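You operate a simulated robot arm through the tools that you are given. There is no shell and no other tool.

You run a simulated robot arm. Do the job below in one go: nothing can be reset, and whatever is moved stays where it is left.

TASK
Start the skid pump and run line A at 10 L/min.
Fine: main switch on; open the inlet valve and valve A before you press start; the pump must not trip; leave the other valves, the fill button and the levers alone.

The check looks at the end state, three seconds after you hand in, the way a careful person would. Anything else that was tipped, shoved, dropped, spilled or broken makes it a failure.

THE ROBOT
A 6-joint arm with a two-finger gripper, fixed in place. Base frame: the origin is at the foot of the arm, x ahead of it, y to its left, z up. Readings come in m, degrees, newtons and seconds.
With the tool pointing down near the work surface it reaches from about 0.12 to 0.9 m from the base axis. Its first joint turns from -166.0 to 166.0 degrees. Payload 3.43 kg.
The TCP is the grasp point between the finger pads, 0.02 m short of the fingertips. In the tool frame z runs along the fingers and y along their closing line. Largest opening 0.19 m; the body of the gripper starts 0.248 m behind the TCP.
Orientation is that of the tool frame in the base frame, as a unit quaternion [x, y, z, w]. With the fingers straight down and closing along the base's y, the tool's x points along the base's -x, its y along +y and its z along -z.

THE INTERFACE
- The arm moves only by the tool arm_command. Its argument "moves" is a list of rows, each a list of 7 numbers: the turn, a rotation vector about the tool's x, y, z in units of 4 degrees (1.0 is 4 degrees), then the shift along the tool's x, y, z in units of 30 mm (1.0 is 30 mm), then the gripper command, from -1 (fully open) to 1 (shut), values between in proportion. In form: [[rx, ry, rz, dx, dy, dz, jaw], ...]. A call has 1 to 20 rows; each row shifts and turns the commanded pose from where the row before left it, along the tool's axes as they then stand. A call with a number of a shift or a turn outside -1 to 1 is refused whole. Rows are played at 5 a second. More than 0.05 m and 8.6 degrees between two rows, or a gripper value outside its range, and nothing of the call is played. A pose out of reach is approached as far as the arm can. The call stops where the force on the tool passes 40 N (or 10 N more than at its start, if that is more) or the arm is blocked; 0.2 s more then pass. Each finger travels about 0.153 m/s and halts on what it meets, pressing with about 31 N; the grip force reading is that of the motor and also rises with nothing between the fingers. The clock runs only during rows and for 0.2 s after the last one: add rows that do not move to give the fingers time. The reply holds the time, the measured pose of the TCP, the force on the tool along the base axes, the opening and the grip force, in the units named above and with some noise, with the torque about the TCP (base axes, N m) and any sound that the robot's microphone picked up.
- Cameras (640 x 400 px; columns grow to the right, rows downward): "scene" is fixed at [0.0526, 0.5014, 1.6989]; the picture's right is [-0.77, -0.64, 0.00], its down [-0.26, 0.31, -0.92] and it looks along [0.58, -0.70, -0.40] (base axes); focal length 375 px, centre (320, 200). "wrist" rides on the gripper at [0.07, -0.008, -0.288] in the tool frame; the picture's right is [0.12, 0.99, 0.00], its down [-0.96, 0.12, -0.25] and it looks along [-0.25, 0.03, 0.97] (tool axes); focal length 261 px, centre (320, 200). There is no depth. A picture from a camera that has moved, and an enlarged one, comes with that camera's place and axes in the base frame and with its lens.
- capture(camera): a new picture of that camera. It takes no simulated time.
- slide_trunk(by): slides the trunk up (or, below 0, down) by that many m; the arm rides with it, the base frame stays. It gives what a move gives, with no picture.
- enlarge(camera, box): a new picture of the part [left, top, right, bottom] of that camera's present view, enlarged. It takes no simulated time.
- job_done(): hands the job in; it is judged then, once.

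Nothing tells you positions but the pictures and the camera data. Unless the task says otherwise, let go and move clear before handing in.

The tools are called by a JSON object that holds its "fn" and its "kwargs". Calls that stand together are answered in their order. arm_command: Moves the arm, as the interface text tells. Its arguments: {"type":"object","properties":{"moves":{"type":"array","items":{"type":"array","items":{"type":"number"}}}},"required":["moves"]} The other tools are called the same way: slide_trunk (by) slides the trunk up or down; capture (camera) takes a picture; enlarge (camera, box) takes an enlarged picture of a part of a camera's view; job_done () hands the job in.

At the start:

```text
t: 0.0
position: [0.5693, -0.2559, 1.5873]
orientation: [-0.001, 1.0, -0.001, 0.0]
contact_force: [0.8, -0.1, -0.8]
torque: [0.02, -0.01, 0.03]
finger_gap: 0.1901
grasp_force: 0.1
trunk travel left (down, up): [-0.375, 0.065]
```

scene: 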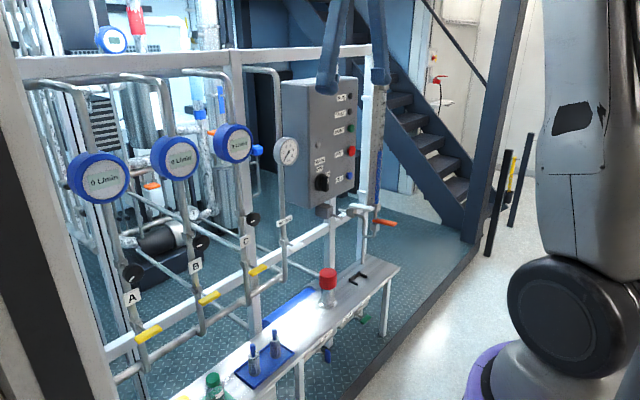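
wrist: 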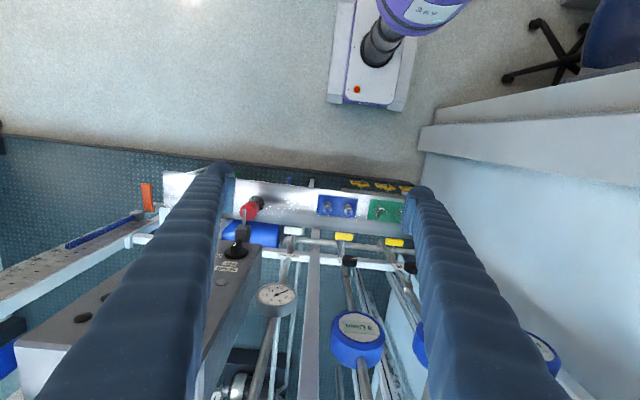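

I see a pump skid with three flow lines A, B and C (blue flow displays, black knobs, yellow levers), a control box with buttons and a rotary main switch, and an orange-handled valve beside the box. I'll enlarge the views before moving anything.

{"fn": "enlarge", "kwargs": {"camera": "scene", "box": [270, 60, 410, 240]}}

{"fn": "enlarge", "kwargs": {"camera": "scene", "box": [60, 110, 300, 260]}}

{"fn": "enlarge", "kwargs": {"camera": "scene", "box": [60, 240, 300, 400]}}

{"fn": "enlarge", "kwargs": {"camera": "scene", "box": [240, 190, 420, 380]}}

{"fn": "enlarge", "kwargs": {"camera": "wrist", "box": [120, 160, 440, 360]}}

```text
2.22 times, centred on (340, 150) of scene
camera zoom: at [0.0526, 0.5014, 1.6989], right [-0.77, -0.64, 0.0], down [-0.26, 0.31, -0.92], along [0.58, -0.7, -0.4], focal length 834 px, centre (276, 311)
```

zoom: 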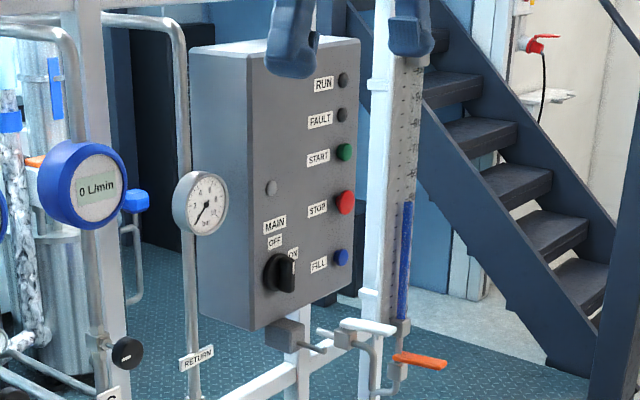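

```text
2.67 times, centred on (180, 185) of scene
camera zoom: at [0.0526, 0.5014, 1.6989], right [-0.77, -0.64, 0.0], down [-0.26, 0.31, -0.92], along [0.58, -0.7, -0.4], focal length 1001 px, centre (693, 240)
```

zoom: 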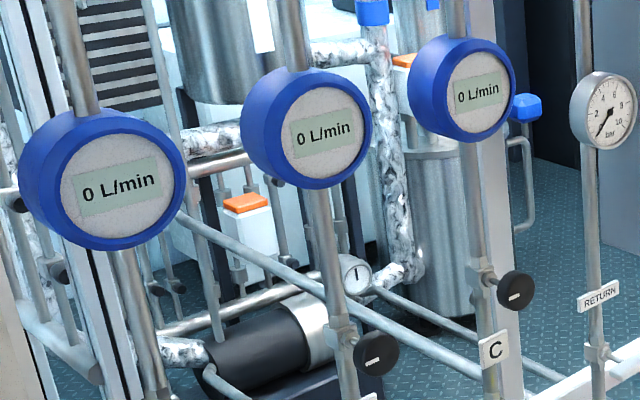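

```text
2.50 times, centred on (180, 320) of scene
camera zoom: at [0.0526, 0.5014, 1.6989], right [-0.77, -0.64, 0.0], down [-0.26, 0.31, -0.92], along [0.58, -0.7, -0.4], focal length 938 px, centre (670, -100)
```

zoom: 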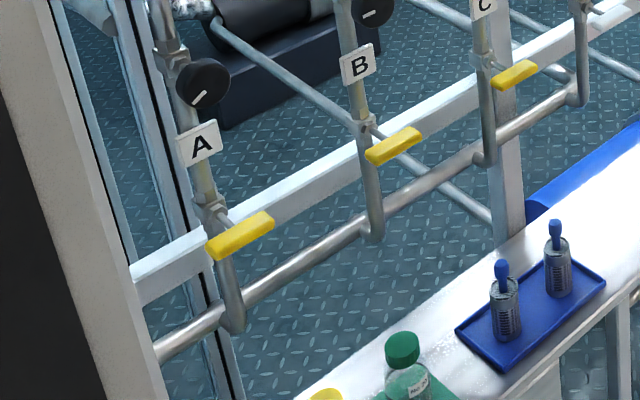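

```text
2.11 times, centred on (330, 285) of scene
camera zoom: at [0.0526, 0.5014, 1.6989], right [-0.77, -0.64, 0.0], down [-0.26, 0.31, -0.92], along [0.58, -0.7, -0.4], focal length 790 px, centre (299, 21)
```

zoom: 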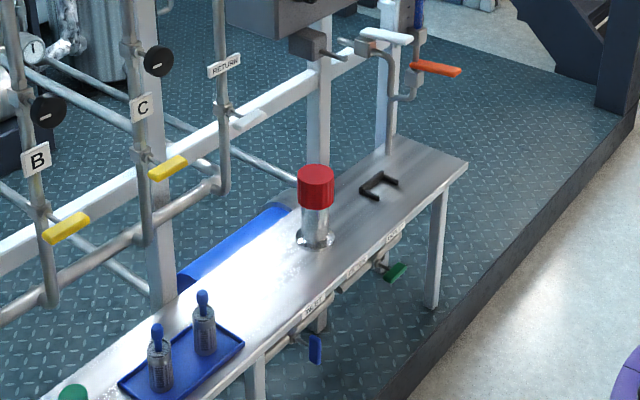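

```text
2.00 times, centred on (280, 260) of wrist
camera zoom: at [0.4987, -0.2659, 1.8767], right [-0.12, 0.99, 0.0], down [0.96, 0.12, 0.25], along [0.25, 0.03, -0.97], focal length 521 px, centre (400, 80)
```

zoom: 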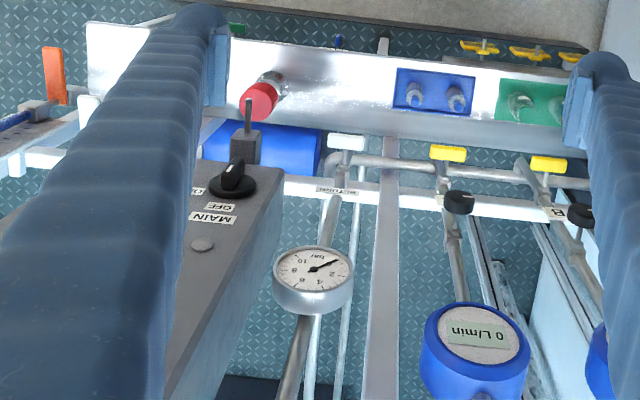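

The panel faces the robot (−x side), with the control box at about (0.82, −0.45, 1.24). I need to read the labels and work out which valves are which before acting, so I'm zooming in further.

{"fn": "enlarge", "kwargs": {"camera": "scene", "box": [100, 250, 180, 360]}}

{"fn": "enlarge", "kwargs": {"camera": "scene", "box": [310, 190, 410, 260]}}

{"fn": "enlarge", "kwargs": {"camera": "scene", "box": [300, 300, 400, 370]}}

{"fn": "enlarge", "kwargs": {"camera": "scene", "box": [290, 80, 370, 210]}}

{"fn": "enlarge", "kwargs": {"camera": "scene", "box": [110, 180, 300, 290]}}

{"fn": "enlarge", "kwargs": {"camera": "scene", "box": [0, 0, 260, 160]}}

```text
3.64 times, centred on (140, 305) of scene
camera zoom: at [0.0526, 0.5014, 1.6989], right [-0.77, -0.64, 0.0], down [-0.26, 0.31, -0.92], along [0.58, -0.7, -0.4], focal length 1364 px, centre (974, -182)
```

zoom: 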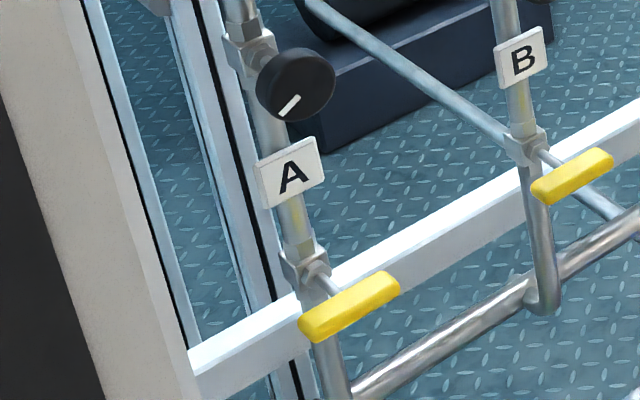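

```text
5.71 times, centred on (360, 225) of scene
camera zoom: at [0.0526, 0.5014, 1.6989], right [-0.77, -0.64, 0.0], down [-0.26, 0.31, -0.92], along [0.58, -0.7, -0.4], focal length 2144 px, centre (91, 57)
```

zoom: 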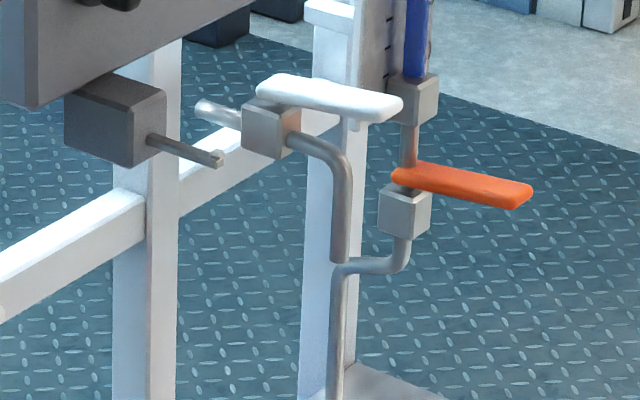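

```text
5.71 times, centred on (350, 335) of scene
camera zoom: at [0.0526, 0.5014, 1.6989], right [-0.77, -0.64, 0.0], down [-0.26, 0.31, -0.92], along [0.58, -0.7, -0.4], focal length 2144 px, centre (149, -571)
```

zoom: 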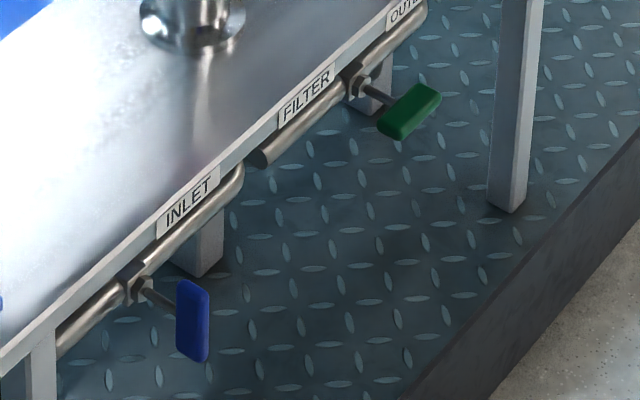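

```text
3.08 times, centred on (330, 145) of scene
camera zoom: at [0.0526, 0.5014, 1.6989], right [-0.77, -0.64, 0.0], down [-0.26, 0.31, -0.92], along [0.58, -0.7, -0.4], focal length 1155 px, centre (289, 369)
```

zoom: 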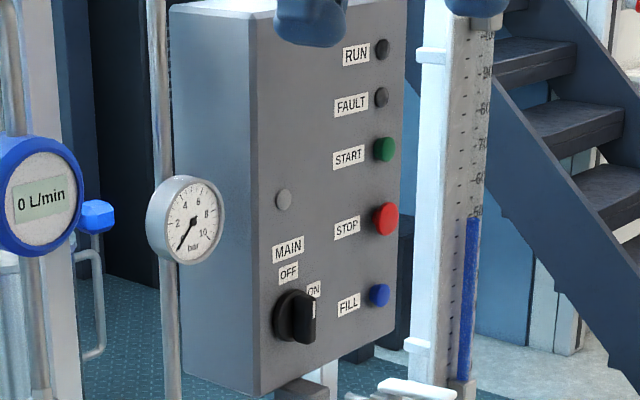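

```text
3.37 times, centred on (205, 235) of scene
camera zoom: at [0.0526, 0.5014, 1.6989], right [-0.77, -0.64, 0.0], down [-0.26, 0.31, -0.92], along [0.58, -0.7, -0.4], focal length 1264 px, centre (707, 82)
```

zoom: 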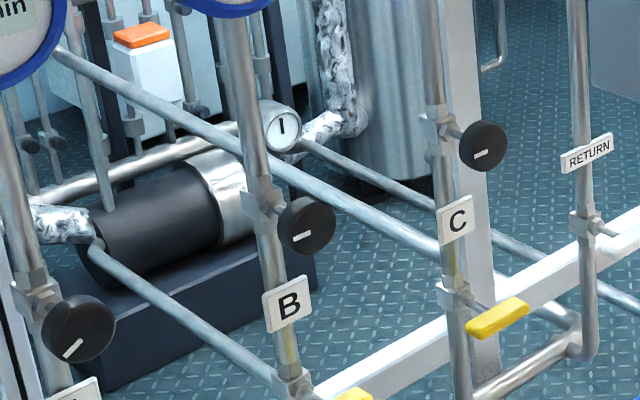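

```text
2.46 times, centred on (130, 80) of scene
camera zoom: at [0.0526, 0.5014, 1.6989], right [-0.77, -0.64, 0.0], down [-0.26, 0.31, -0.92], along [0.58, -0.7, -0.4], focal length 924 px, centre (788, 495)
```

zoom: 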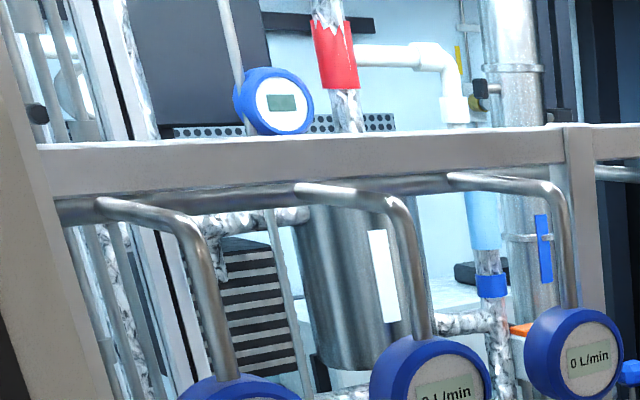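

The INLET valve looks like the blue handle under the bench front edge, set across its pipe, so it should be closed. Valve A has a yellow handle and a black knob on line A. Next I'll zoom in on the main switch and the inlet area with both cameras.

{"fn": "enlarge", "kwargs": {"camera": "wrist", "box": [190, 170, 310, 290]}}

{"fn": "enlarge", "kwargs": {"camera": "scene", "box": [340, 280, 420, 340]}}

{"fn": "enlarge", "kwargs": {"camera": "scene", "box": [300, 150, 350, 200]}}

{"fn": "enlarge", "kwargs": {"camera": "wrist", "box": [330, 150, 430, 230]}}

{"fn": "enlarge", "kwargs": {"camera": "scene", "box": [160, 340, 320, 400]}}

```text
3.33 times, centred on (250, 230) of wrist
camera zoom: at [0.4987, -0.2659, 1.8767], right [-0.12, 0.99, 0.0], down [0.96, 0.12, 0.25], along [0.25, 0.03, -0.97], focal length 869 px, centre (553, 100)
```

zoom: 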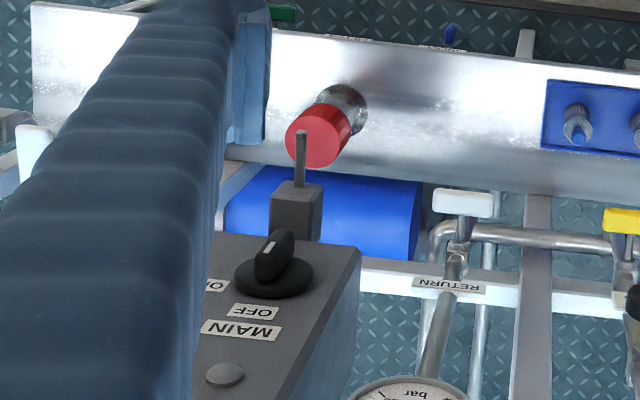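

```text
6.67 times, centred on (380, 310) of scene
camera zoom: at [0.0526, 0.5014, 1.6989], right [-0.77, -0.64, 0.0], down [-0.26, 0.31, -0.92], along [0.58, -0.7, -0.4], focal length 2502 px, centre (-80, -533)
```

zoom: 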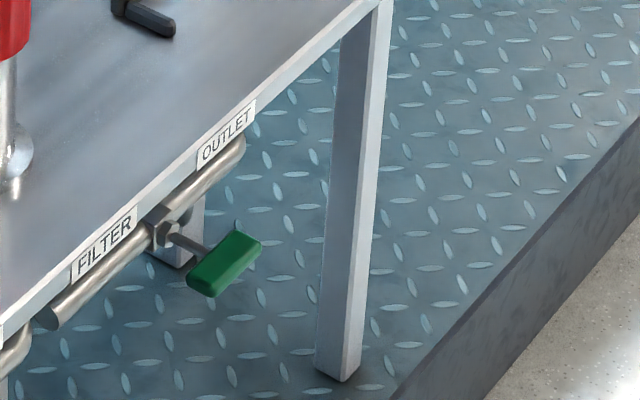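

```text
8.00 times, centred on (325, 175) of scene
camera zoom: at [0.0526, 0.5014, 1.6989], right [-0.77, -0.64, 0.0], down [-0.26, 0.31, -0.92], along [0.58, -0.7, -0.4], focal length 3002 px, centre (280, 400)
```

zoom: 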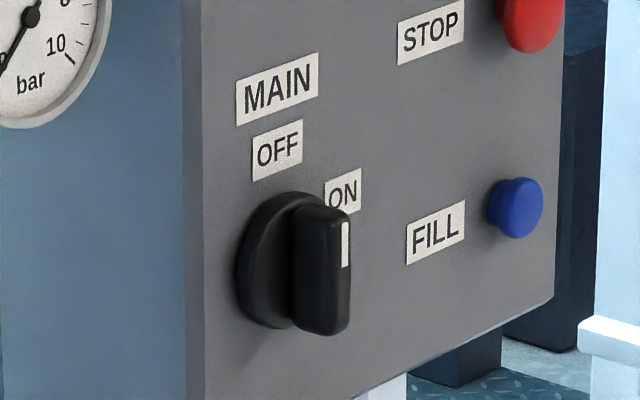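

```text
5.00 times, centred on (380, 190) of wrist
camera zoom: at [0.4987, -0.2659, 1.8767], right [-0.12, 0.99, 0.0], down [0.96, 0.12, 0.25], along [0.25, 0.03, -0.97], focal length 1303 px, centre (20, 250)
```

zoom: 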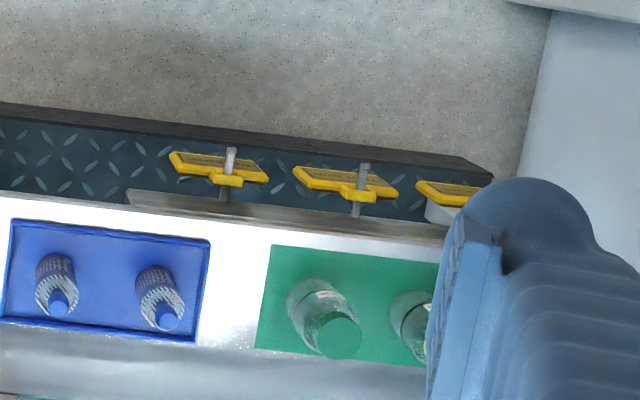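

```text
4.00 times, centred on (240, 370) of scene
camera zoom: at [0.0526, 0.5014, 1.6989], right [-0.77, -0.64, 0.0], down [-0.26, 0.31, -0.92], along [0.58, -0.7, -0.4], focal length 1501 px, centre (640, -480)
```

zoom: 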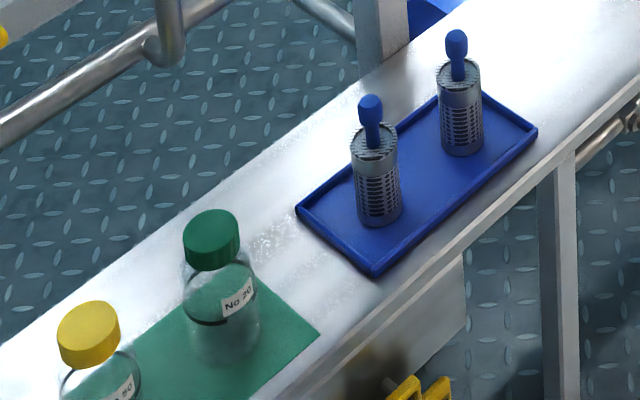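

The main switch reads OFF at the top and ON at its upper right. The inlet handle hangs under the bench edge at about (0.7, −0.39, 0.55), and line A is near y = 0.22, x = 0.85. I'll move the arm sideways through free air, then tilt the tool to point at the panel.

{"fn": "arm_command", "kwargs": {"moves": [[0, 0, 0, -0.2, 0.9, 0.2, -1], [0, 0, 0, -0.2, 0.9, 0.2, -1], [0, 0, 0, -0.2, 0.9, 0.2, -1], [0, 0, 0, -0.2, 0.9, 0.2, -1], [0, 0, 0, -0.2, 0.9, 0.2, -1], [0, 0, 0, -0.2, 0.9, 0.2, -1], [0, 0, 0, -0.2, 0.9, 0.2, -1], [0, 0, 0, -0.2, 0.9, 0.2, -1], [0, 0, 0, -0.2, 0.9, 0.2, -1], [0, 0, 0, -0.2, 0.9, 0.2, -1]]}}

```text
t: 2.2
position: [0.6289, 0.0137, 1.5276]
orientation: [0.0, 1.0, 0.0, 0.0]
contact_force: [0.3, 0.0, 0.5]
torque: [-0.03, 0.01, -0.01]
finger_gap: 0.1898
grasp_force: 0.1
trunk travel left (down, up): [-0.375, 0.065]
```

The arm is now in free air at (0.63, 0.01, 1.53). Next I roll the tool about its own axis so the camera ends up on top, closing the fingers partway so the swing stays small.

{"fn": "arm_command", "kwargs": {"moves": [[0, 0, 1, 0, 0, 0, 0], [0, 0, 1, 0, 0, 0, 0], [0, 0, 1, 0, 0, 0, 0], [0, 0, 1, 0, 0, 0, 0], [0, 0, 1, 0, 0, 0, 0], [0, 0, 1, 0, 0, 0, 0], [0, 0, 1, 0, 0, 0, 0], [0, 0, 1, 0, 0, 0, 0], [0, 0, 1, 0, 0, 0, 0], [0, 0, 1, 0, 0, 0, 0], [0, 0, 1, 0, 0, 0, 0], [0, 0, 1, 0, 0, 0, 0], [0, 0, 1, 0, 0, 0, 0], [0, 0, 1, 0, 0, 0, 0], [0, 0, 1, 0, 0, 0, 0], [0, 0, 1, 0, 0, 0, 0], [0, 0, 1, 0, 0, 0, 0], [0, 0, 1, 0, 0, 0, 0], [0, 0, 1, 0, 0, 0, 0], [0, 0, 1, 0, 0, 0, 0]]}}

```text
t: 6.4
position: [0.6297, 0.0123, 1.5286]
orientation: [0.644, 0.765, -0.001, 0.0]
contact_force: [-1.0, 0.4, -1.0]
torque: [0.02, -0.01, -0.03]
finger_gap: 0.095
grasp_force: 0.0
trunk travel left (down, up): [-0.375, 0.065]
```

The roll works with no contact so far. I'll continue to the full 180 degrees.

{"fn": "arm_command", "kwargs": {"moves": [[0, 0, 1, 0, 0, 0, 0], [0, 0, 1, 0, 0, 0, 0], [0, 0, 1, 0, 0, 0, 0], [0, 0, 1, 0, 0, 0, 0], [0, 0, 1, 0, 0, 0, 0], [0, 0, 1, 0, 0, 0, 0], [0, 0, 1, 0, 0, 0, 0], [0, 0, 1, 0, 0, 0, 0], [0, 0, 1, 0, 0, 0, 0], [0, 0, 1, 0, 0, 0, 0], [0, 0, 1, 0, 0, 0, 0], [0, 0, 1, 0, 0, 0, 0], [0, 0, 1, 0, 0, 0, 0], [0, 0, 1, 0, 0, 0, 0], [0, 0, 1, 0, 0, 0, 0], [0, 0, 1, 0, 0, 0, 0], [0, 0, 1, 0, 0, 0, 0], [0, 0, 1, 0, 0, 0, 0], [0, 0, 1, 0, 0, 0, 0], [0, 0, 1, 0, 0, 0, 0]]}}

{"fn": "arm_command", "kwargs": {"moves": [[0, 0, 1, 0, 0, 0, 0], [0, 0, 1, 0, 0, 0, 0], [0, 0, 1, 0, 0, 0, 0], [0, 0, 1, 0, 0, 0, 0], [0, 0, 1, 0, 0, 0, 0]]}}

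```text
t: 10.6
position: [0.6295, 0.0128, 1.5288]
orientation: [0.985, 0.172, 0.0, 0.0]
contact_force: [-0.1, 0.2, -0.8]
torque: [0.0, -0.03, -0.02]
finger_gap: 0.095
grasp_force: 0.0
trunk travel left (down, up): [-0.375, 0.065]
```

```text
t: 11.8
position: [0.6276, -0.0097, 1.5285]
orientation: [0.999, 0.049, 0.001, -0.012]
contact_force: [0.3, -0.3, -0.4]
torque: [0.05, -0.01, 0.01]
finger_gap: 0.0951
grasp_force: 0.0
out of reach, approached as far as the arm can: row 4, 5
trunk travel left (down, up): [-0.375, 0.065]
```

The wrist roll limit is at about 174°, so camera-on-top isn't available. I'll roll back to about 90° (camera on the left), which suits gripping a horizontal handle.

{"fn": "arm_command", "kwargs": {"moves": [[0, 0, -1, 0, 0, 0, 0], [0, 0, -1, 0, 0, 0, 0], [0, 0, -1, 0, 0, 0, 0], [0, 0, -1, 0, 0, 0, 0], [0, 0, -1, 0, 0, 0, 0], [0, 0, -1, 0, 0, 0, 0], [0, 0, -1, 0, 0, 0, 0], [0, 0, -1, 0, 0, 0, 0], [0, 0, -1, 0, 0, 0, 0], [0, 0, -1, 0, 0, 0, 0], [0, 0, -1, 0, 0, 0, 0], [0, 0, -1, 0, 0, 0, 0], [0, 0, -1, 0, 0, 0, 0], [0, 0, -1, 0, 0, 0, 0], [0, 0, -1, 0, 0, 0, 0], [0, 0, -1, 0, 0, 0, 0], [0, 0, -1, 0, 0, 0, 0], [0, 0, -1, 0, 0, 0, 0], [0, 0, -1, 0, 0, 0, 0], [0, 0, -1, 0, 0, 0, 0]]}}

```text
t: 16.0
position: [0.6284, -0.0082, 1.5275]
orientation: [0.741, 0.672, 0.001, -0.002]
contact_force: [-0.9, 0.1, 0.6]
torque: [-0.02, 0.0, 0.01]
finger_gap: 0.0949
grasp_force: 0.0
trunk travel left (down, up): [-0.375, 0.065]
```

The roll is now about 95°. I'll trim it to 90° and pitch the tool forward to face the panel, keeping the TCP about 0.2 m short of it.

{"fn": "arm_command", "kwargs": {"moves": [[0, 0, -0.7, 0, 0, 0, 0], [0, 0, -0.7, 0, 0, 0, 0], [-1, 0, 0, 0, 0, 0, 0], [-1, 0, 0, 0, 0, 0, 0], [-1, 0, 0, 0, 0, 0, 0], [-1, 0, 0, 0, 0, 0, 0], [-1, 0, 0, 0, 0, 0, 0], [-1, 0, 0, 0, 0, 0, 0], [-1, 0, 0, 0, 0, 0, 0], [-1, 0, 0, 0, 0, 0, 0], [-1, 0, 0, 0, 0, 0, 0], [-1, 0, 0, 0, 0, 0, 0], [-1, 0, 0, 0, 0, 0, 0]]}}

{"fn": "capture", "kwargs": {"camera": "wrist"}}

{"fn": "capture", "kwargs": {"camera": "scene"}}

```text
t: 18.8
position: [0.6264, -0.0087, 1.5289]
orientation: [0.657, 0.654, 0.267, 0.263]
contact_force: [0.4, 0.7, -1.0]
torque: [0.02, -0.02, -0.02]
finger_gap: 0.0949
grasp_force: 0.1
trunk travel left (down, up): [-0.375, 0.065]
```

```text
taken
camera wrist: at [0.4205, 0.06, 1.7306], right [0.71, 0.11, 0.69], down [-0.09, -0.96, 0.25], along [0.7, -0.24, -0.68], focal length 261 px, centre (320, 200)
```

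wrist: 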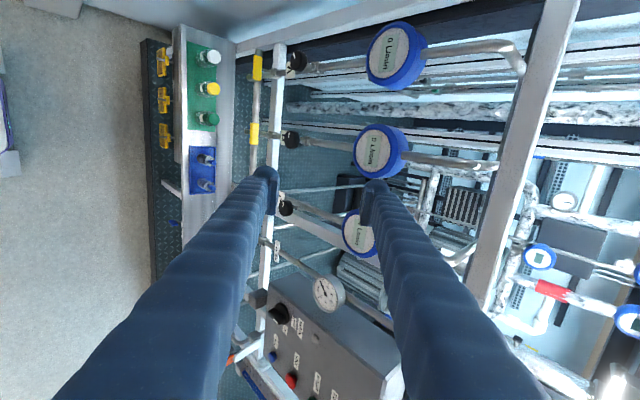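

```text
taken
```

scene: 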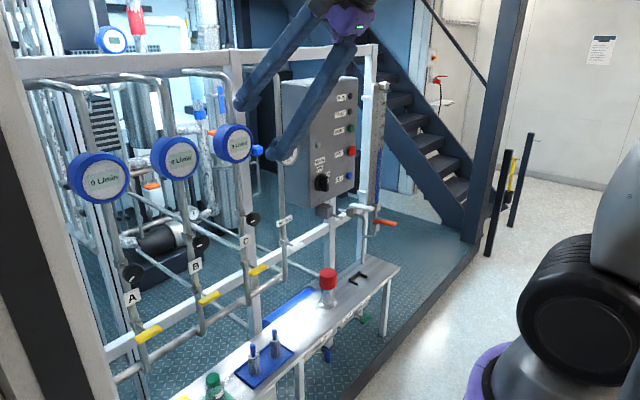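

The tilt works with no contact, and the view shows yellow handles A and B and the black knobs. I'll finish the pitch to horizontal.

{"fn": "arm_command", "kwargs": {"moves": [[-1, 0, 0, 0, 0, 0, 0], [-1, 0, 0, 0, 0, 0, 0], [-1, 0, 0, 0, 0, 0, 0], [-1, 0, 0, 0, 0, 0, 0], [-1, 0, 0, 0, 0, 0, 0], [-1, 0, 0, 0, 0, 0, 0], [-1, 0, 0, 0, 0, 0, 0], [-1, 0, 0, 0, 0, 0, 0], [-1, 0, 0, 0, 0, 0, 0], [-1, 0, 0, 0, 0, 0, 0], [-1, 0, 0, 0, 0, 0, 0], [-0.5, 0, 0, 0, 0, 0, 0]]}}

{"fn": "capture", "kwargs": {"camera": "wrist"}}

{"fn": "capture", "kwargs": {"camera": "scene"}}

```text
t: 21.4
position: [0.7265, -0.019, 1.6444]
orientation: [0.522, 0.514, 0.475, 0.487]
contact_force: [-0.2, -0.1, -0.3]
torque: [0.01, 0.02, -0.01]
finger_gap: 0.0953
grasp_force: 0.1
out of reach, approached as far as the arm can: row 3, 4, 6, 7, 8, 9, 10, 11, 12
trunk travel left (down, up): [-0.375, 0.065]
```

```text
taken
camera wrist: at [0.4407, 0.0566, 1.6575], right [0.08, 0.12, 0.99], down [-0.26, -0.96, 0.14], along [0.96, -0.26, -0.04], focal length 261 px, centre (320, 200)
```

wrist: 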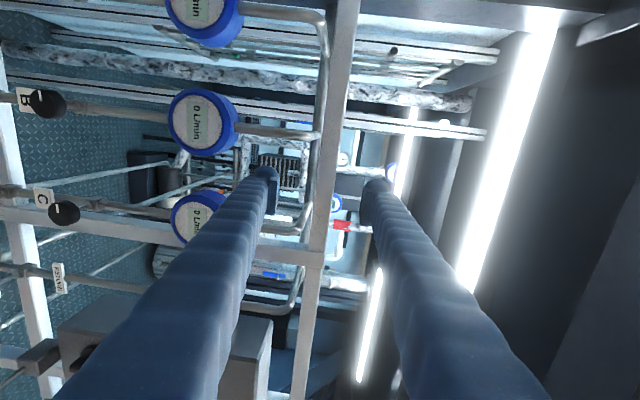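

```text
taken
```

scene: 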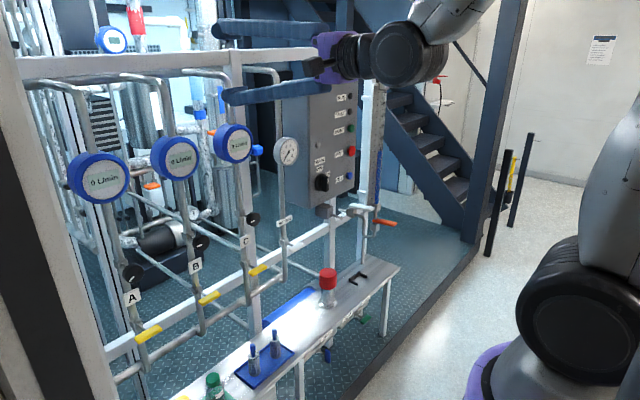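

The horizontal pose is only reachable farther forward, so the arm stopped at x = 0.73, z = 1.64, clear of everything. I'll lower the trunk so line A and the switch come into comfortable range.

{"fn": "slide_trunk", "kwargs": {"by": -0.3}}

{"fn": "capture", "kwargs": {"camera": "wrist"}}

{"fn": "capture", "kwargs": {"camera": "scene"}}

```text
t: 24.4
position: [0.7259, -0.0178, 1.3453]
orientation: [0.521, 0.515, 0.476, 0.487]
contact_force: [-0.7, -0.3, 0.1]
torque: [0.01, 0.0, 0.0]
finger_gap: 0.0949
grasp_force: 0.0
trunk travel left (down, up): [-0.075, 0.365]
```

```text
taken
camera wrist: at [0.4395, 0.0577, 1.3584], right [0.08, 0.12, 0.99], down [-0.25, -0.96, 0.14], along [0.96, -0.26, -0.04], focal length 261 px, centre (320, 200)
```

wrist: 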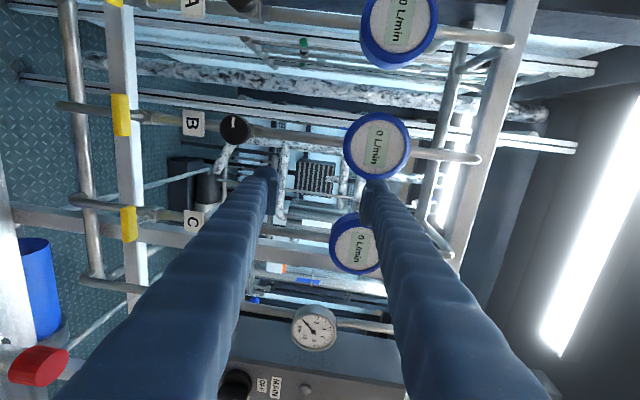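

```text
taken
```

scene: 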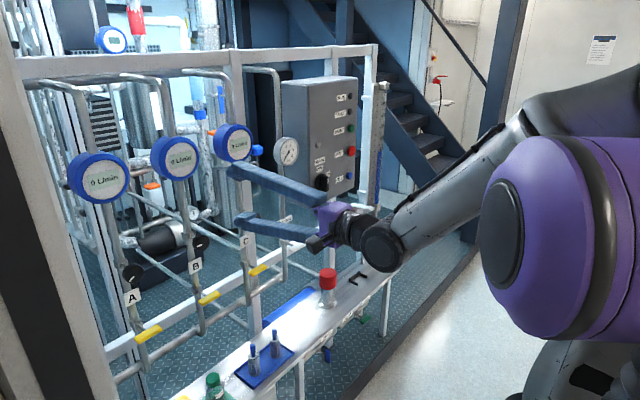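

Now at z = 1.35, the view shows lines A, B and C ahead with the camera on the left. I'll move left and down toward line A, still about 0.15 m in front of the handle.

{"fn": "arm_command", "kwargs": {"moves": [[0, 0, 0, 0.9, -0.5, 0, 0], [0, 0, 0, 0.9, -0.5, 0, 0], [0, 0, 0, 0.9, -0.5, 0, 0], [0, 0, 0, 0.9, -0.5, 0, 0]]}}

{"fn": "capture", "kwargs": {"camera": "wrist"}}

```text
t: 25.4
position: [0.7435, 0.0942, 1.3028]
orientation: [0.522, 0.515, 0.475, 0.486]
contact_force: [-0.1, -0.1, 0.6]
torque: [-0.01, -0.01, 0.08]
finger_gap: 0.0949
grasp_force: 0.1
out of reach, approached as far as the arm can: row 1, 2, 3, 4
trunk travel left (down, up): [-0.075, 0.365]
```

```text
taken
camera wrist: at [0.4583, 0.1702, 1.3169], right [0.08, 0.12, 0.99], down [-0.26, -0.96, 0.14], along [0.96, -0.26, -0.04], focal length 261 px, centre (320, 200)
```

wrist: 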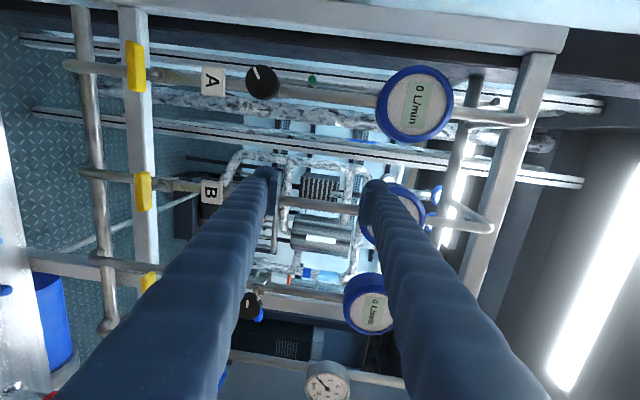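

The reach limit wants the tool a little farther forward. Line A's handle, label and knob are now visible at the top of the view, so I'll shift left and down and slightly forward, still short of the handle.

{"fn": "arm_command", "kwargs": {"moves": [[0, 0, 0, 0.5, -0.9, 0.2, 0], [0, 0, 0, 0.5, -0.9, 0.2, 0], [0, 0, 0, 0.5, -0.9, 0.2, 0], [0, 0, 0, 0.5, -0.9, 0.2, 0], [0, 0, 0, 0.5, -0.9, 0.2, 0]]}}

{"fn": "capture", "kwargs": {"camera": "wrist"}}

```text
t: 26.6
position: [0.7813, 0.1733, 1.176]
orientation: [0.521, 0.515, 0.476, 0.487]
contact_force: [0.6, -0.3, -0.2]
torque: [-0.02, 0.03, 0.07]
finger_gap: 0.095
grasp_force: 0.1
out of reach, approached as far as the arm can: row 1, 2, 3
trunk travel left (down, up): [-0.075, 0.365]
```

```text
taken
camera wrist: at [0.4944, 0.2486, 1.1888], right [0.08, 0.12, 0.99], down [-0.25, -0.96, 0.14], along [0.96, -0.26, -0.04], focal length 261 px, centre (320, 200)
```

wrist: 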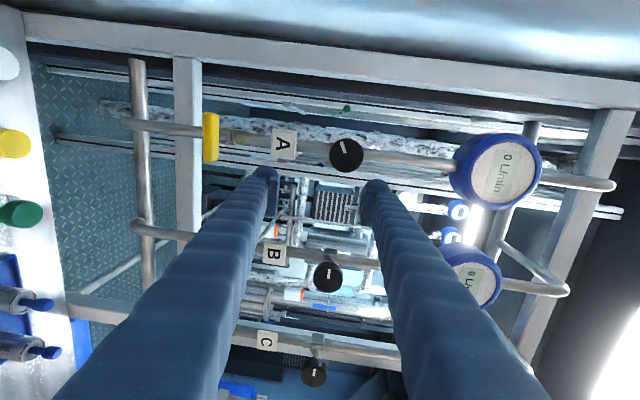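

The tool is now at (0.78, 0.17, 1.18), and handle A works out to about (0.83, 0.22, 1.02). I'll zoom in to see the handle, stem and knob details.

{"fn": "enlarge", "kwargs": {"camera": "wrist", "box": [170, 90, 300, 180]}}

{"fn": "enlarge", "kwargs": {"camera": "wrist", "box": [310, 120, 390, 190]}}

{"fn": "enlarge", "kwargs": {"camera": "wrist", "box": [290, 240, 370, 310]}}

{"fn": "enlarge", "kwargs": {"camera": "scene", "box": [90, 230, 240, 360]}}

```text
4.44 times, centred on (235, 135) of wrist
camera zoom: at [0.4944, 0.2486, 1.1888], right [0.08, 0.12, 0.99], down [-0.25, -0.96, 0.14], along [0.96, -0.26, -0.04], focal length 1158 px, centre (698, 489)
```

zoom: 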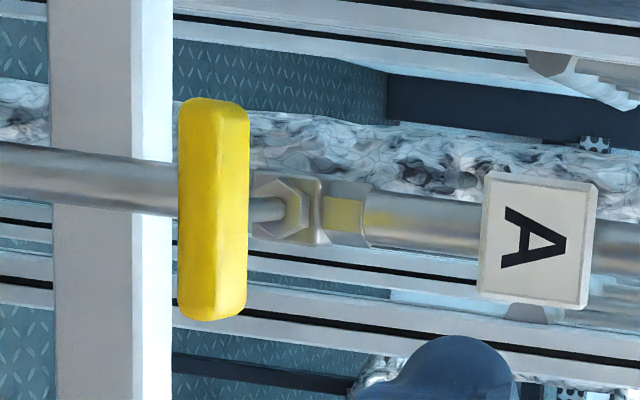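

```text
5.71 times, centred on (350, 155) of wrist
camera zoom: at [0.4944, 0.2486, 1.1888], right [0.08, 0.12, 0.99], down [-0.25, -0.96, 0.14], along [0.96, -0.26, -0.04], focal length 1489 px, centre (149, 457)
```

zoom: 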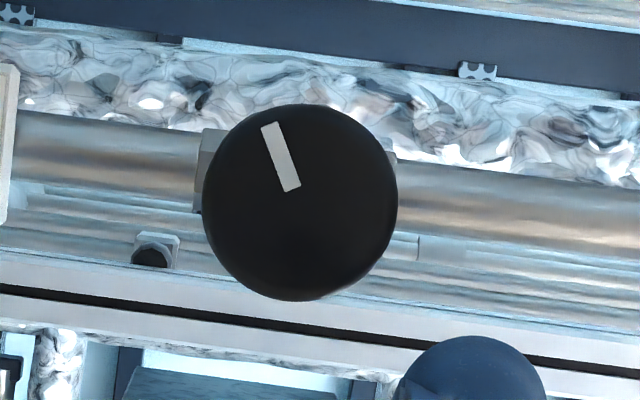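

```text
5.71 times, centred on (330, 275) of wrist
camera zoom: at [0.4944, 0.2486, 1.1888], right [0.08, 0.12, 0.99], down [-0.25, -0.96, 0.14], along [0.96, -0.26, -0.04], focal length 1489 px, centre (263, -229)
```

zoom: 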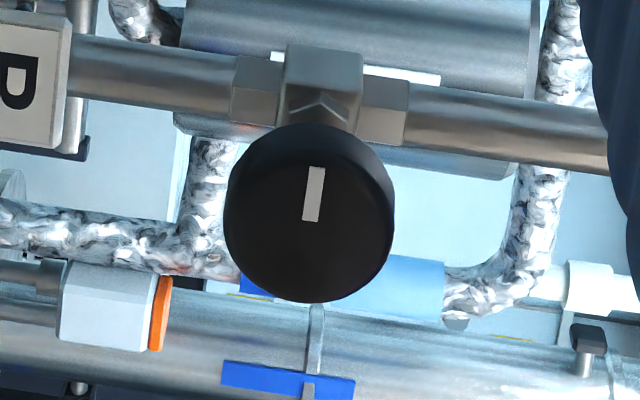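

```text
3.08 times, centred on (165, 295) of scene
camera zoom: at [0.0526, 0.5014, 1.6989], right [-0.77, -0.64, 0.0], down [-0.26, 0.31, -0.92], along [0.58, -0.7, -0.4], focal length 1155 px, centre (797, -92)
```

zoom: 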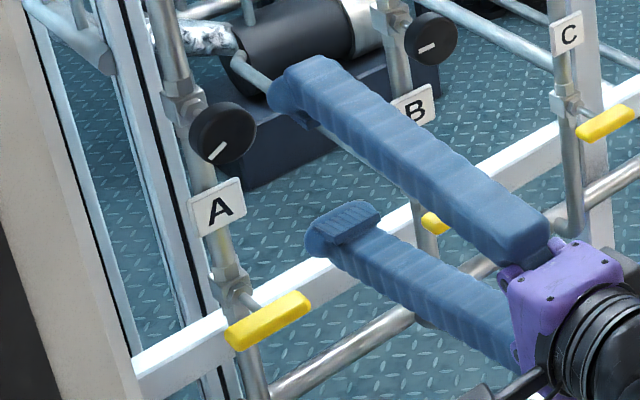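

Handle A is a T-handle about 65 mm long with the stem at its centre, and it lies across the vertical pipe, so it is closed. I'll line the tool up in front of it with the fingers above and below, levelled, and check before going in.

{"fn": "arm_command", "kwargs": {"moves": [[-0.5, 0, 0, 0.25, -0.86, -0.05, 0], [-0.5, 0, 0, 0.25, -0.86, -0.05, 0], [0, 0, 0, 0.25, -0.86, -0.05, 0], [0, 0, 0, 0.25, -0.86, -0.05, 0], [0, 0, 0, 0.25, -0.86, -0.05, 0], [0, 0, 0, 0.25, -0.86, -0.05, 0]]}}

{"fn": "capture", "kwargs": {"camera": "wrist"}}

{"fn": "enlarge", "kwargs": {"camera": "scene", "box": [90, 230, 290, 390]}}

```text
t: 28.0
position: [0.7797, 0.224, 1.0216]
orientation: [0.504, 0.498, 0.494, 0.504]
contact_force: [1.3, -0.2, -0.5]
torque: [0.02, 0.05, 0.04]
finger_gap: 0.095
grasp_force: 0.0
out of reach, approached as far as the arm can: row 1, 2
trunk travel left (down, up): [-0.075, 0.365]
```

```text
taken
camera wrist: at [0.4929, 0.2997, 1.0152], right [0.01, 0.12, 0.99], down [-0.26, -0.96, 0.12], along [0.96, -0.26, 0.03], focal length 261 px, centre (320, 200)
```

wrist: 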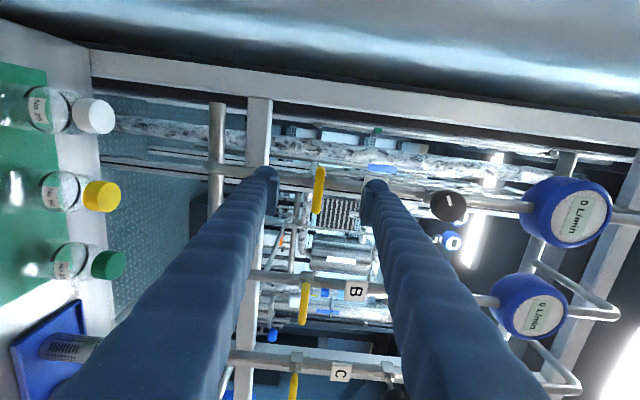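

```text
2.50 times, centred on (190, 310) of scene
camera zoom: at [0.0526, 0.5014, 1.6989], right [-0.77, -0.64, 0.0], down [-0.26, 0.31, -0.92], along [0.58, -0.7, -0.4], focal length 938 px, centre (645, -75)
```

zoom: 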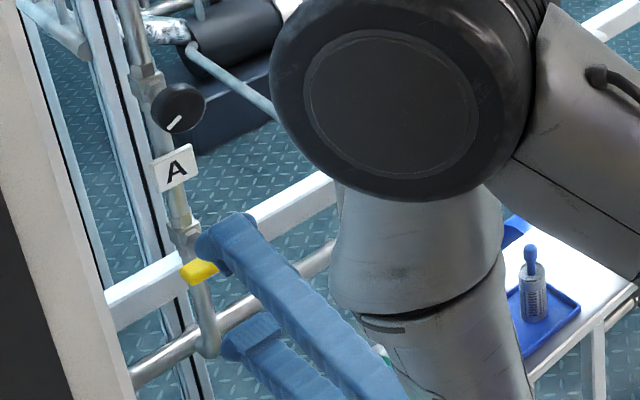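

The level tool is lined up with handle A, which I put at about (0.836, 0.220, 1.022). I'll go forward so the finger pads straddle the bar, then close gently around it.

{"fn": "arm_command", "kwargs": {"moves": [[0, 0, 0, -0.07, 0, 0.65, 0], [0, 0, 0, -0.07, 0, 0.65, 0], [0, 0, 0, 0, 0, 0.6, 0]]}}

{"fn": "capture", "kwargs": {"camera": "wrist"}}

{"fn": "enlarge", "kwargs": {"camera": "scene", "box": [90, 270, 250, 400]}}

```text
t: 28.8
position: [0.8364, 0.2197, 1.0226]
orientation: [0.504, 0.498, 0.494, 0.504]
contact_force: [-0.3, 0.2, -0.3]
torque: [0.01, 0.01, 0.0]
finger_gap: 0.095
grasp_force: 0.1
trunk travel left (down, up): [-0.075, 0.365]
```

```text
taken
camera wrist: at [0.5499, 0.2944, 1.0154], right [0.01, 0.12, 0.99], down [-0.26, -0.96, 0.12], along [0.96, -0.26, 0.03], focal length 261 px, centre (320, 200)
```

wrist: 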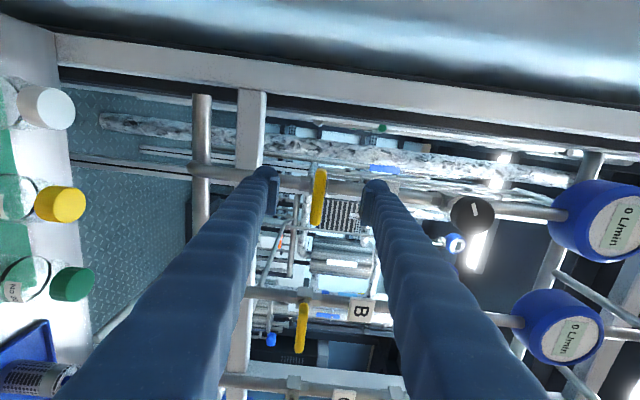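

```text
3.08 times, centred on (170, 335) of scene
camera zoom: at [0.0526, 0.5014, 1.6989], right [-0.77, -0.64, 0.0], down [-0.26, 0.31, -0.92], along [0.58, -0.7, -0.4], focal length 1155 px, centre (782, -215)
```

zoom: 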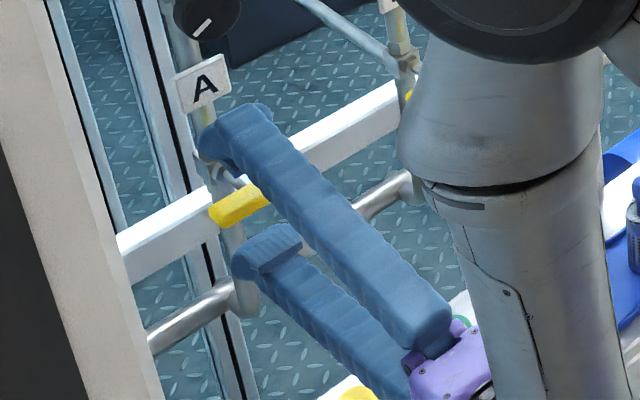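

The handle sits centred between the pads with no contact. Now I'll close on it.

{"fn": "arm_command", "kwargs": {"moves": [[0, 0, 0, 0, 0, 0, 0.4], [0, 0, 0, 0, 0, 0, 0.8], [0, 0, 0, 0, 0, 0, 1], [0, 0, 0, 0, 0, 0, 1], [0, 0, 0, 0, 0, 0, 1]]}}

{"fn": "capture", "kwargs": {"camera": "wrist"}}

```text
t: 30.0
position: [0.8354, 0.2193, 1.0196]
orientation: [0.504, 0.5, 0.493, 0.503]
contact_force: [-7.4, -1.1, -16.8]
torque: [0.03, 0.11, 0.11]
finger_gap: 0.0119
grasp_force: 44.8
trunk travel left (down, up): [-0.075, 0.365]
```

```text
taken
camera wrist: at [0.5498, 0.2944, 1.0141], right [0.01, 0.13, 0.99], down [-0.26, -0.96, 0.12], along [0.96, -0.26, 0.02], focal length 261 px, centre (320, 200)
```

wrist: 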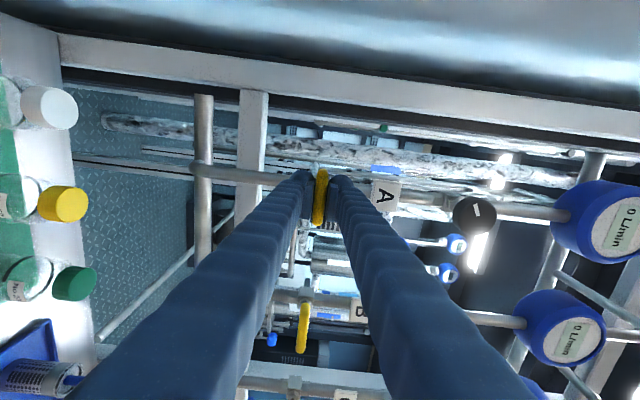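

The pads are holding the 12 mm bar, with a small downward pull of about 17 N because the bar sits a few mm lower than I estimated. I'll relax down 3 mm, then try a small counter-clockwise turn and watch the torque.

{"fn": "arm_command", "kwargs": {"moves": [[0, 0, 0, 0, -0.1, -0.03, 1], [0, 0, -0.5, 0, 0, 0, 1], [0, 0, -0.5, 0, 0, 0, 1], [0, 0, -0.5, 0, 0, 0, 1]]}}

{"fn": "enlarge", "kwargs": {"camera": "wrist", "box": [240, 120, 400, 260]}}

```text
t: 31.0
position: [0.8348, 0.2195, 1.0196]
orientation: [0.477, 0.523, 0.467, 0.53]
contact_force: [15.2, 0.6, 4.7]
torque: [-0.02, -0.07, -0.44]
finger_gap: 0.012
grasp_force: 44.8
trunk travel left (down, up): [-0.075, 0.365]
```

```text
2.86 times, centred on (320, 190) of wrist
camera zoom: at [0.5498, 0.2931, 1.0053], right [0.01, 0.23, 0.97], down [-0.26, -0.94, 0.22], along [0.96, -0.26, 0.05], focal length 745 px, centre (320, 229)
```

zoom: 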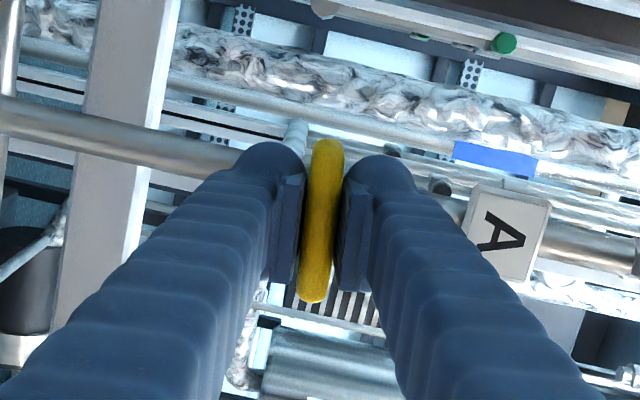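

The handle follows the turn with almost no resisting torque, so this direction is free. I'll continue turning in stages.

{"fn": "arm_command", "kwargs": {"moves": [[0, 0, -1, 0, 0, 0, 1], [0, 0, -1, 0, 0, 0, 1], [0, 0, -1, 0, 0, 0, 1], [0, 0, -1, 0, 0, 0, 1], [0, 0, -1, 0, 0, 0, 1], [0, 0, -1, 0, 0, 0, 1], [0, 0, -1, 0, 0, 0, 1], [0, 0, -1, 0, 0, 0, 1]]}}

{"fn": "capture", "kwargs": {"camera": "wrist"}}

{"fn": "enlarge", "kwargs": {"camera": "scene", "box": [90, 270, 250, 400]}}

```text
t: 32.8
position: [0.8353, 0.2197, 1.0204]
orientation: [0.314, 0.635, 0.303, 0.638]
contact_force: [25.8, 8.4, 28.1]
torque: [0.02, -0.11, 0.09]
finger_gap: 0.0118
grasp_force: 45.3
trunk travel left (down, up): [-0.075, 0.365]
```

```text
taken
camera wrist: at [0.5483, 0.274, 0.9712], right [0.01, 0.71, 0.71], down [-0.26, -0.68, 0.69], along [0.97, -0.19, 0.17], focal length 261 px, centre (320, 200)
```

wrist: 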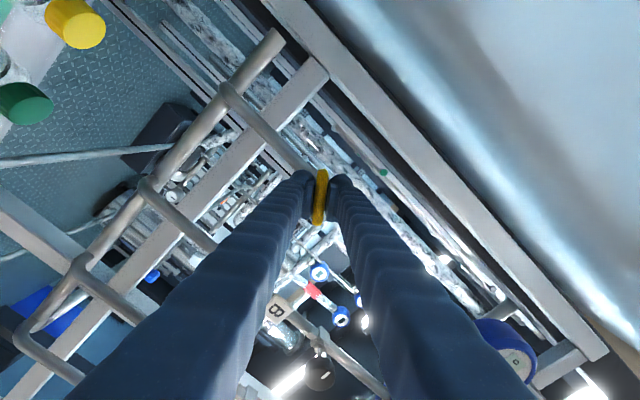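

```text
3.08 times, centred on (170, 335) of scene
camera zoom: at [0.0526, 0.5014, 1.6989], right [-0.77, -0.64, 0.0], down [-0.26, 0.31, -0.92], along [0.58, -0.7, -0.4], focal length 1155 px, centre (782, -215)
```

zoom: 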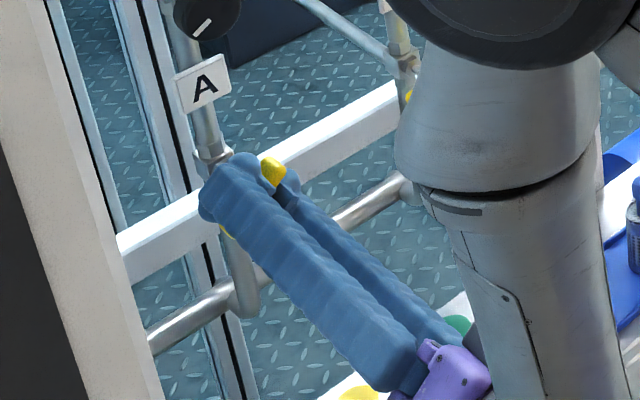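

The handle has turned about 38°. The contact force is near the limit because of a few mm of misalignment, so I'll shift to relieve it and keep turning.

{"fn": "arm_command", "kwargs": {"moves": [[0, 0, 0, -0.036, 0.1, 0.033, 1], [0, 0, -1, 0, 0, 0, 1], [0, 0, -1, 0, 0, 0, 1], [0, 0, -1, 0, 0, 0, 1], [0, 0, -1, 0, 0, 0, 1]]}}

```text
t: 34.0
position: [0.8349, 0.2209, 1.0197]
orientation: [0.224, 0.674, 0.209, 0.672]
contact_force: [-3.5, -1.6, -4.4]
torque: [-0.01, -0.62, -0.44]
finger_gap: 0.0119
grasp_force: 45.1
trunk travel left (down, up): [-0.075, 0.365]
```

The forces are low again and the roll is at about 36°. I'll continue the remaining turn.

{"fn": "arm_command", "kwargs": {"moves": [[0, 0, -1, 0, 0, 0, 1], [0, 0, -1, 0, 0, 0, 1], [0, 0, -1, 0, 0, 0, 1], [0, 0, -1, 0, 0, 0, 1], [0, 0, -1, 0, 0, 0, 1]]}}

{"fn": "capture", "kwargs": {"camera": "wrist"}}

```text
t: 35.2
position: [0.8339, 0.2195, 1.0193]
orientation: [0.102, 0.702, 0.091, 0.699]
contact_force: [-21.9, -7.2, -20.4]
torque: [0.01, -0.01, -0.09]
finger_gap: 0.0119
grasp_force: 45.7
trunk travel left (down, up): [-0.075, 0.365]
```

```text
taken
camera wrist: at [0.5473, 0.2354, 0.9532], right [0.02, 0.99, 0.15], down [-0.24, -0.14, 0.96], along [0.97, -0.05, 0.24], focal length 261 px, centre (320, 200)
```

wrist: 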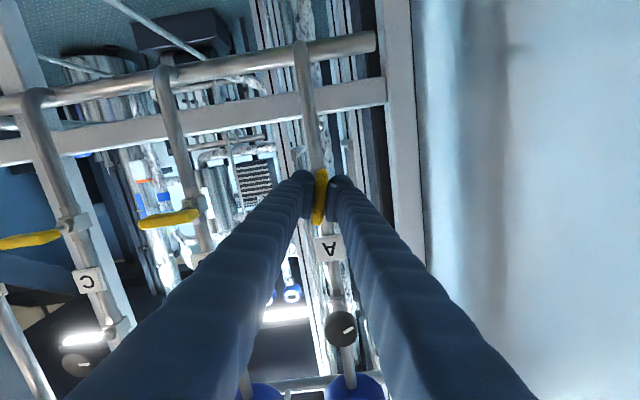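

The handle is now nearly parallel to the pipe, with about 16° left. I'll relieve the force again and finish the turn.

{"fn": "arm_command", "kwargs": {"moves": [[0, 0, 0, 0.05, -0.03, -0.03, 1], [0, 0, -1, 0, 0, 0, 1], [0, 0, -1, 0, 0, 0, 1], [0, 0, -1, 0, 0, 0, 1], [0, 0, -0.9, 0, 0, 0, 1]]}}

{"fn": "capture", "kwargs": {"camera": "wrist"}}

{"fn": "enlarge", "kwargs": {"camera": "scene", "box": [90, 270, 250, 400]}}

```text
t: 36.4
position: [0.8353, 0.2203, 1.0196]
orientation: [0.006, 0.709, -0.005, 0.705]
contact_force: [-6.9, -2.8, -8.7]
torque: [0.03, -0.33, -0.03]
finger_gap: 0.0119
grasp_force: 45.0
trunk travel left (down, up): [-0.075, 0.365]
```

```text
taken
camera wrist: at [0.5475, 0.2161, 0.952], right [0.02, 0.99, -0.12], down [-0.24, 0.12, 0.96], along [0.97, 0.01, 0.24], focal length 261 px, centre (320, 200)
```

wrist: 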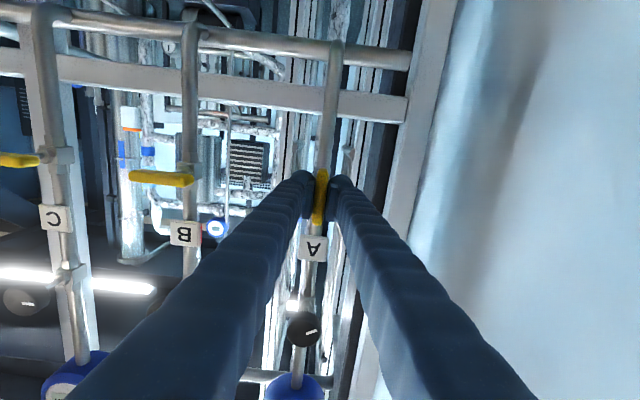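

```text
3.08 times, centred on (170, 335) of scene
camera zoom: at [0.0526, 0.5014, 1.6989], right [-0.77, -0.64, 0.0], down [-0.26, 0.31, -0.92], along [0.58, -0.7, -0.4], focal length 1155 px, centre (782, -215)
```

zoom: 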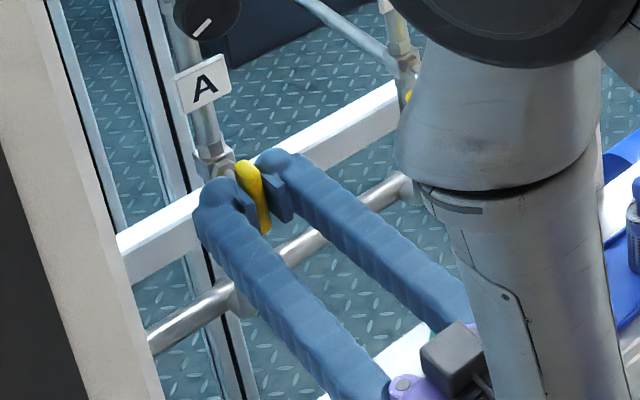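

Handle A is now vertical, in line with its pipe, and the resisting torque is near zero. I'll let go, back off and check it.

{"fn": "arm_command", "kwargs": {"moves": [[0, 0, 0, 0, 0, 0, 0.6], [0, 0, 0, 0, 0, 0, 0.4], [0, 0, 0, 0, 0, 0, 0.4], [0, 0, 0, 0, 0, -1, 0.4], [0, 0, 0, 0, 0, -1, 0.4]]}}

{"fn": "capture", "kwargs": {"camera": "wrist"}}

{"fn": "capture", "kwargs": {"camera": "scene"}}

```text
t: 37.6
position: [0.7743, 0.221, 1.0205]
orientation: [0.005, 0.709, -0.003, 0.705]
contact_force: [-0.5, -0.2, 0.2]
torque: [0.02, 0.04, 0.05]
finger_gap: 0.0571
grasp_force: 0.1
trunk travel left (down, up): [-0.075, 0.365]
```

```text
taken
camera wrist: at [0.4864, 0.217, 0.9519], right [0.02, 0.99, -0.12], down [-0.24, 0.12, 0.96], along [0.97, 0.01, 0.24], focal length 261 px, centre (320, 200)
```

wrist: 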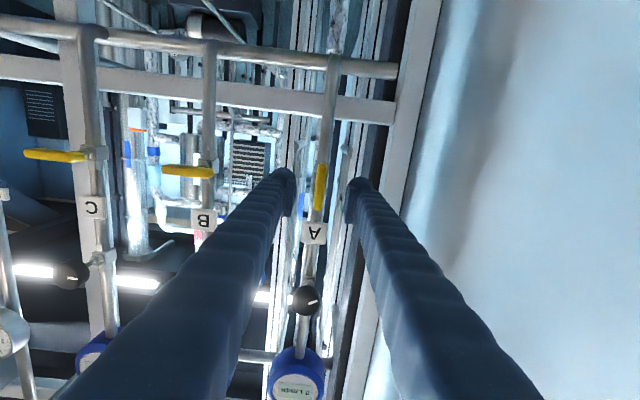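

```text
taken
```

scene: 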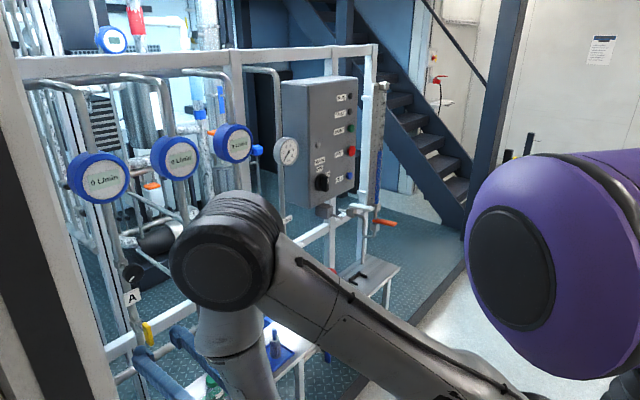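

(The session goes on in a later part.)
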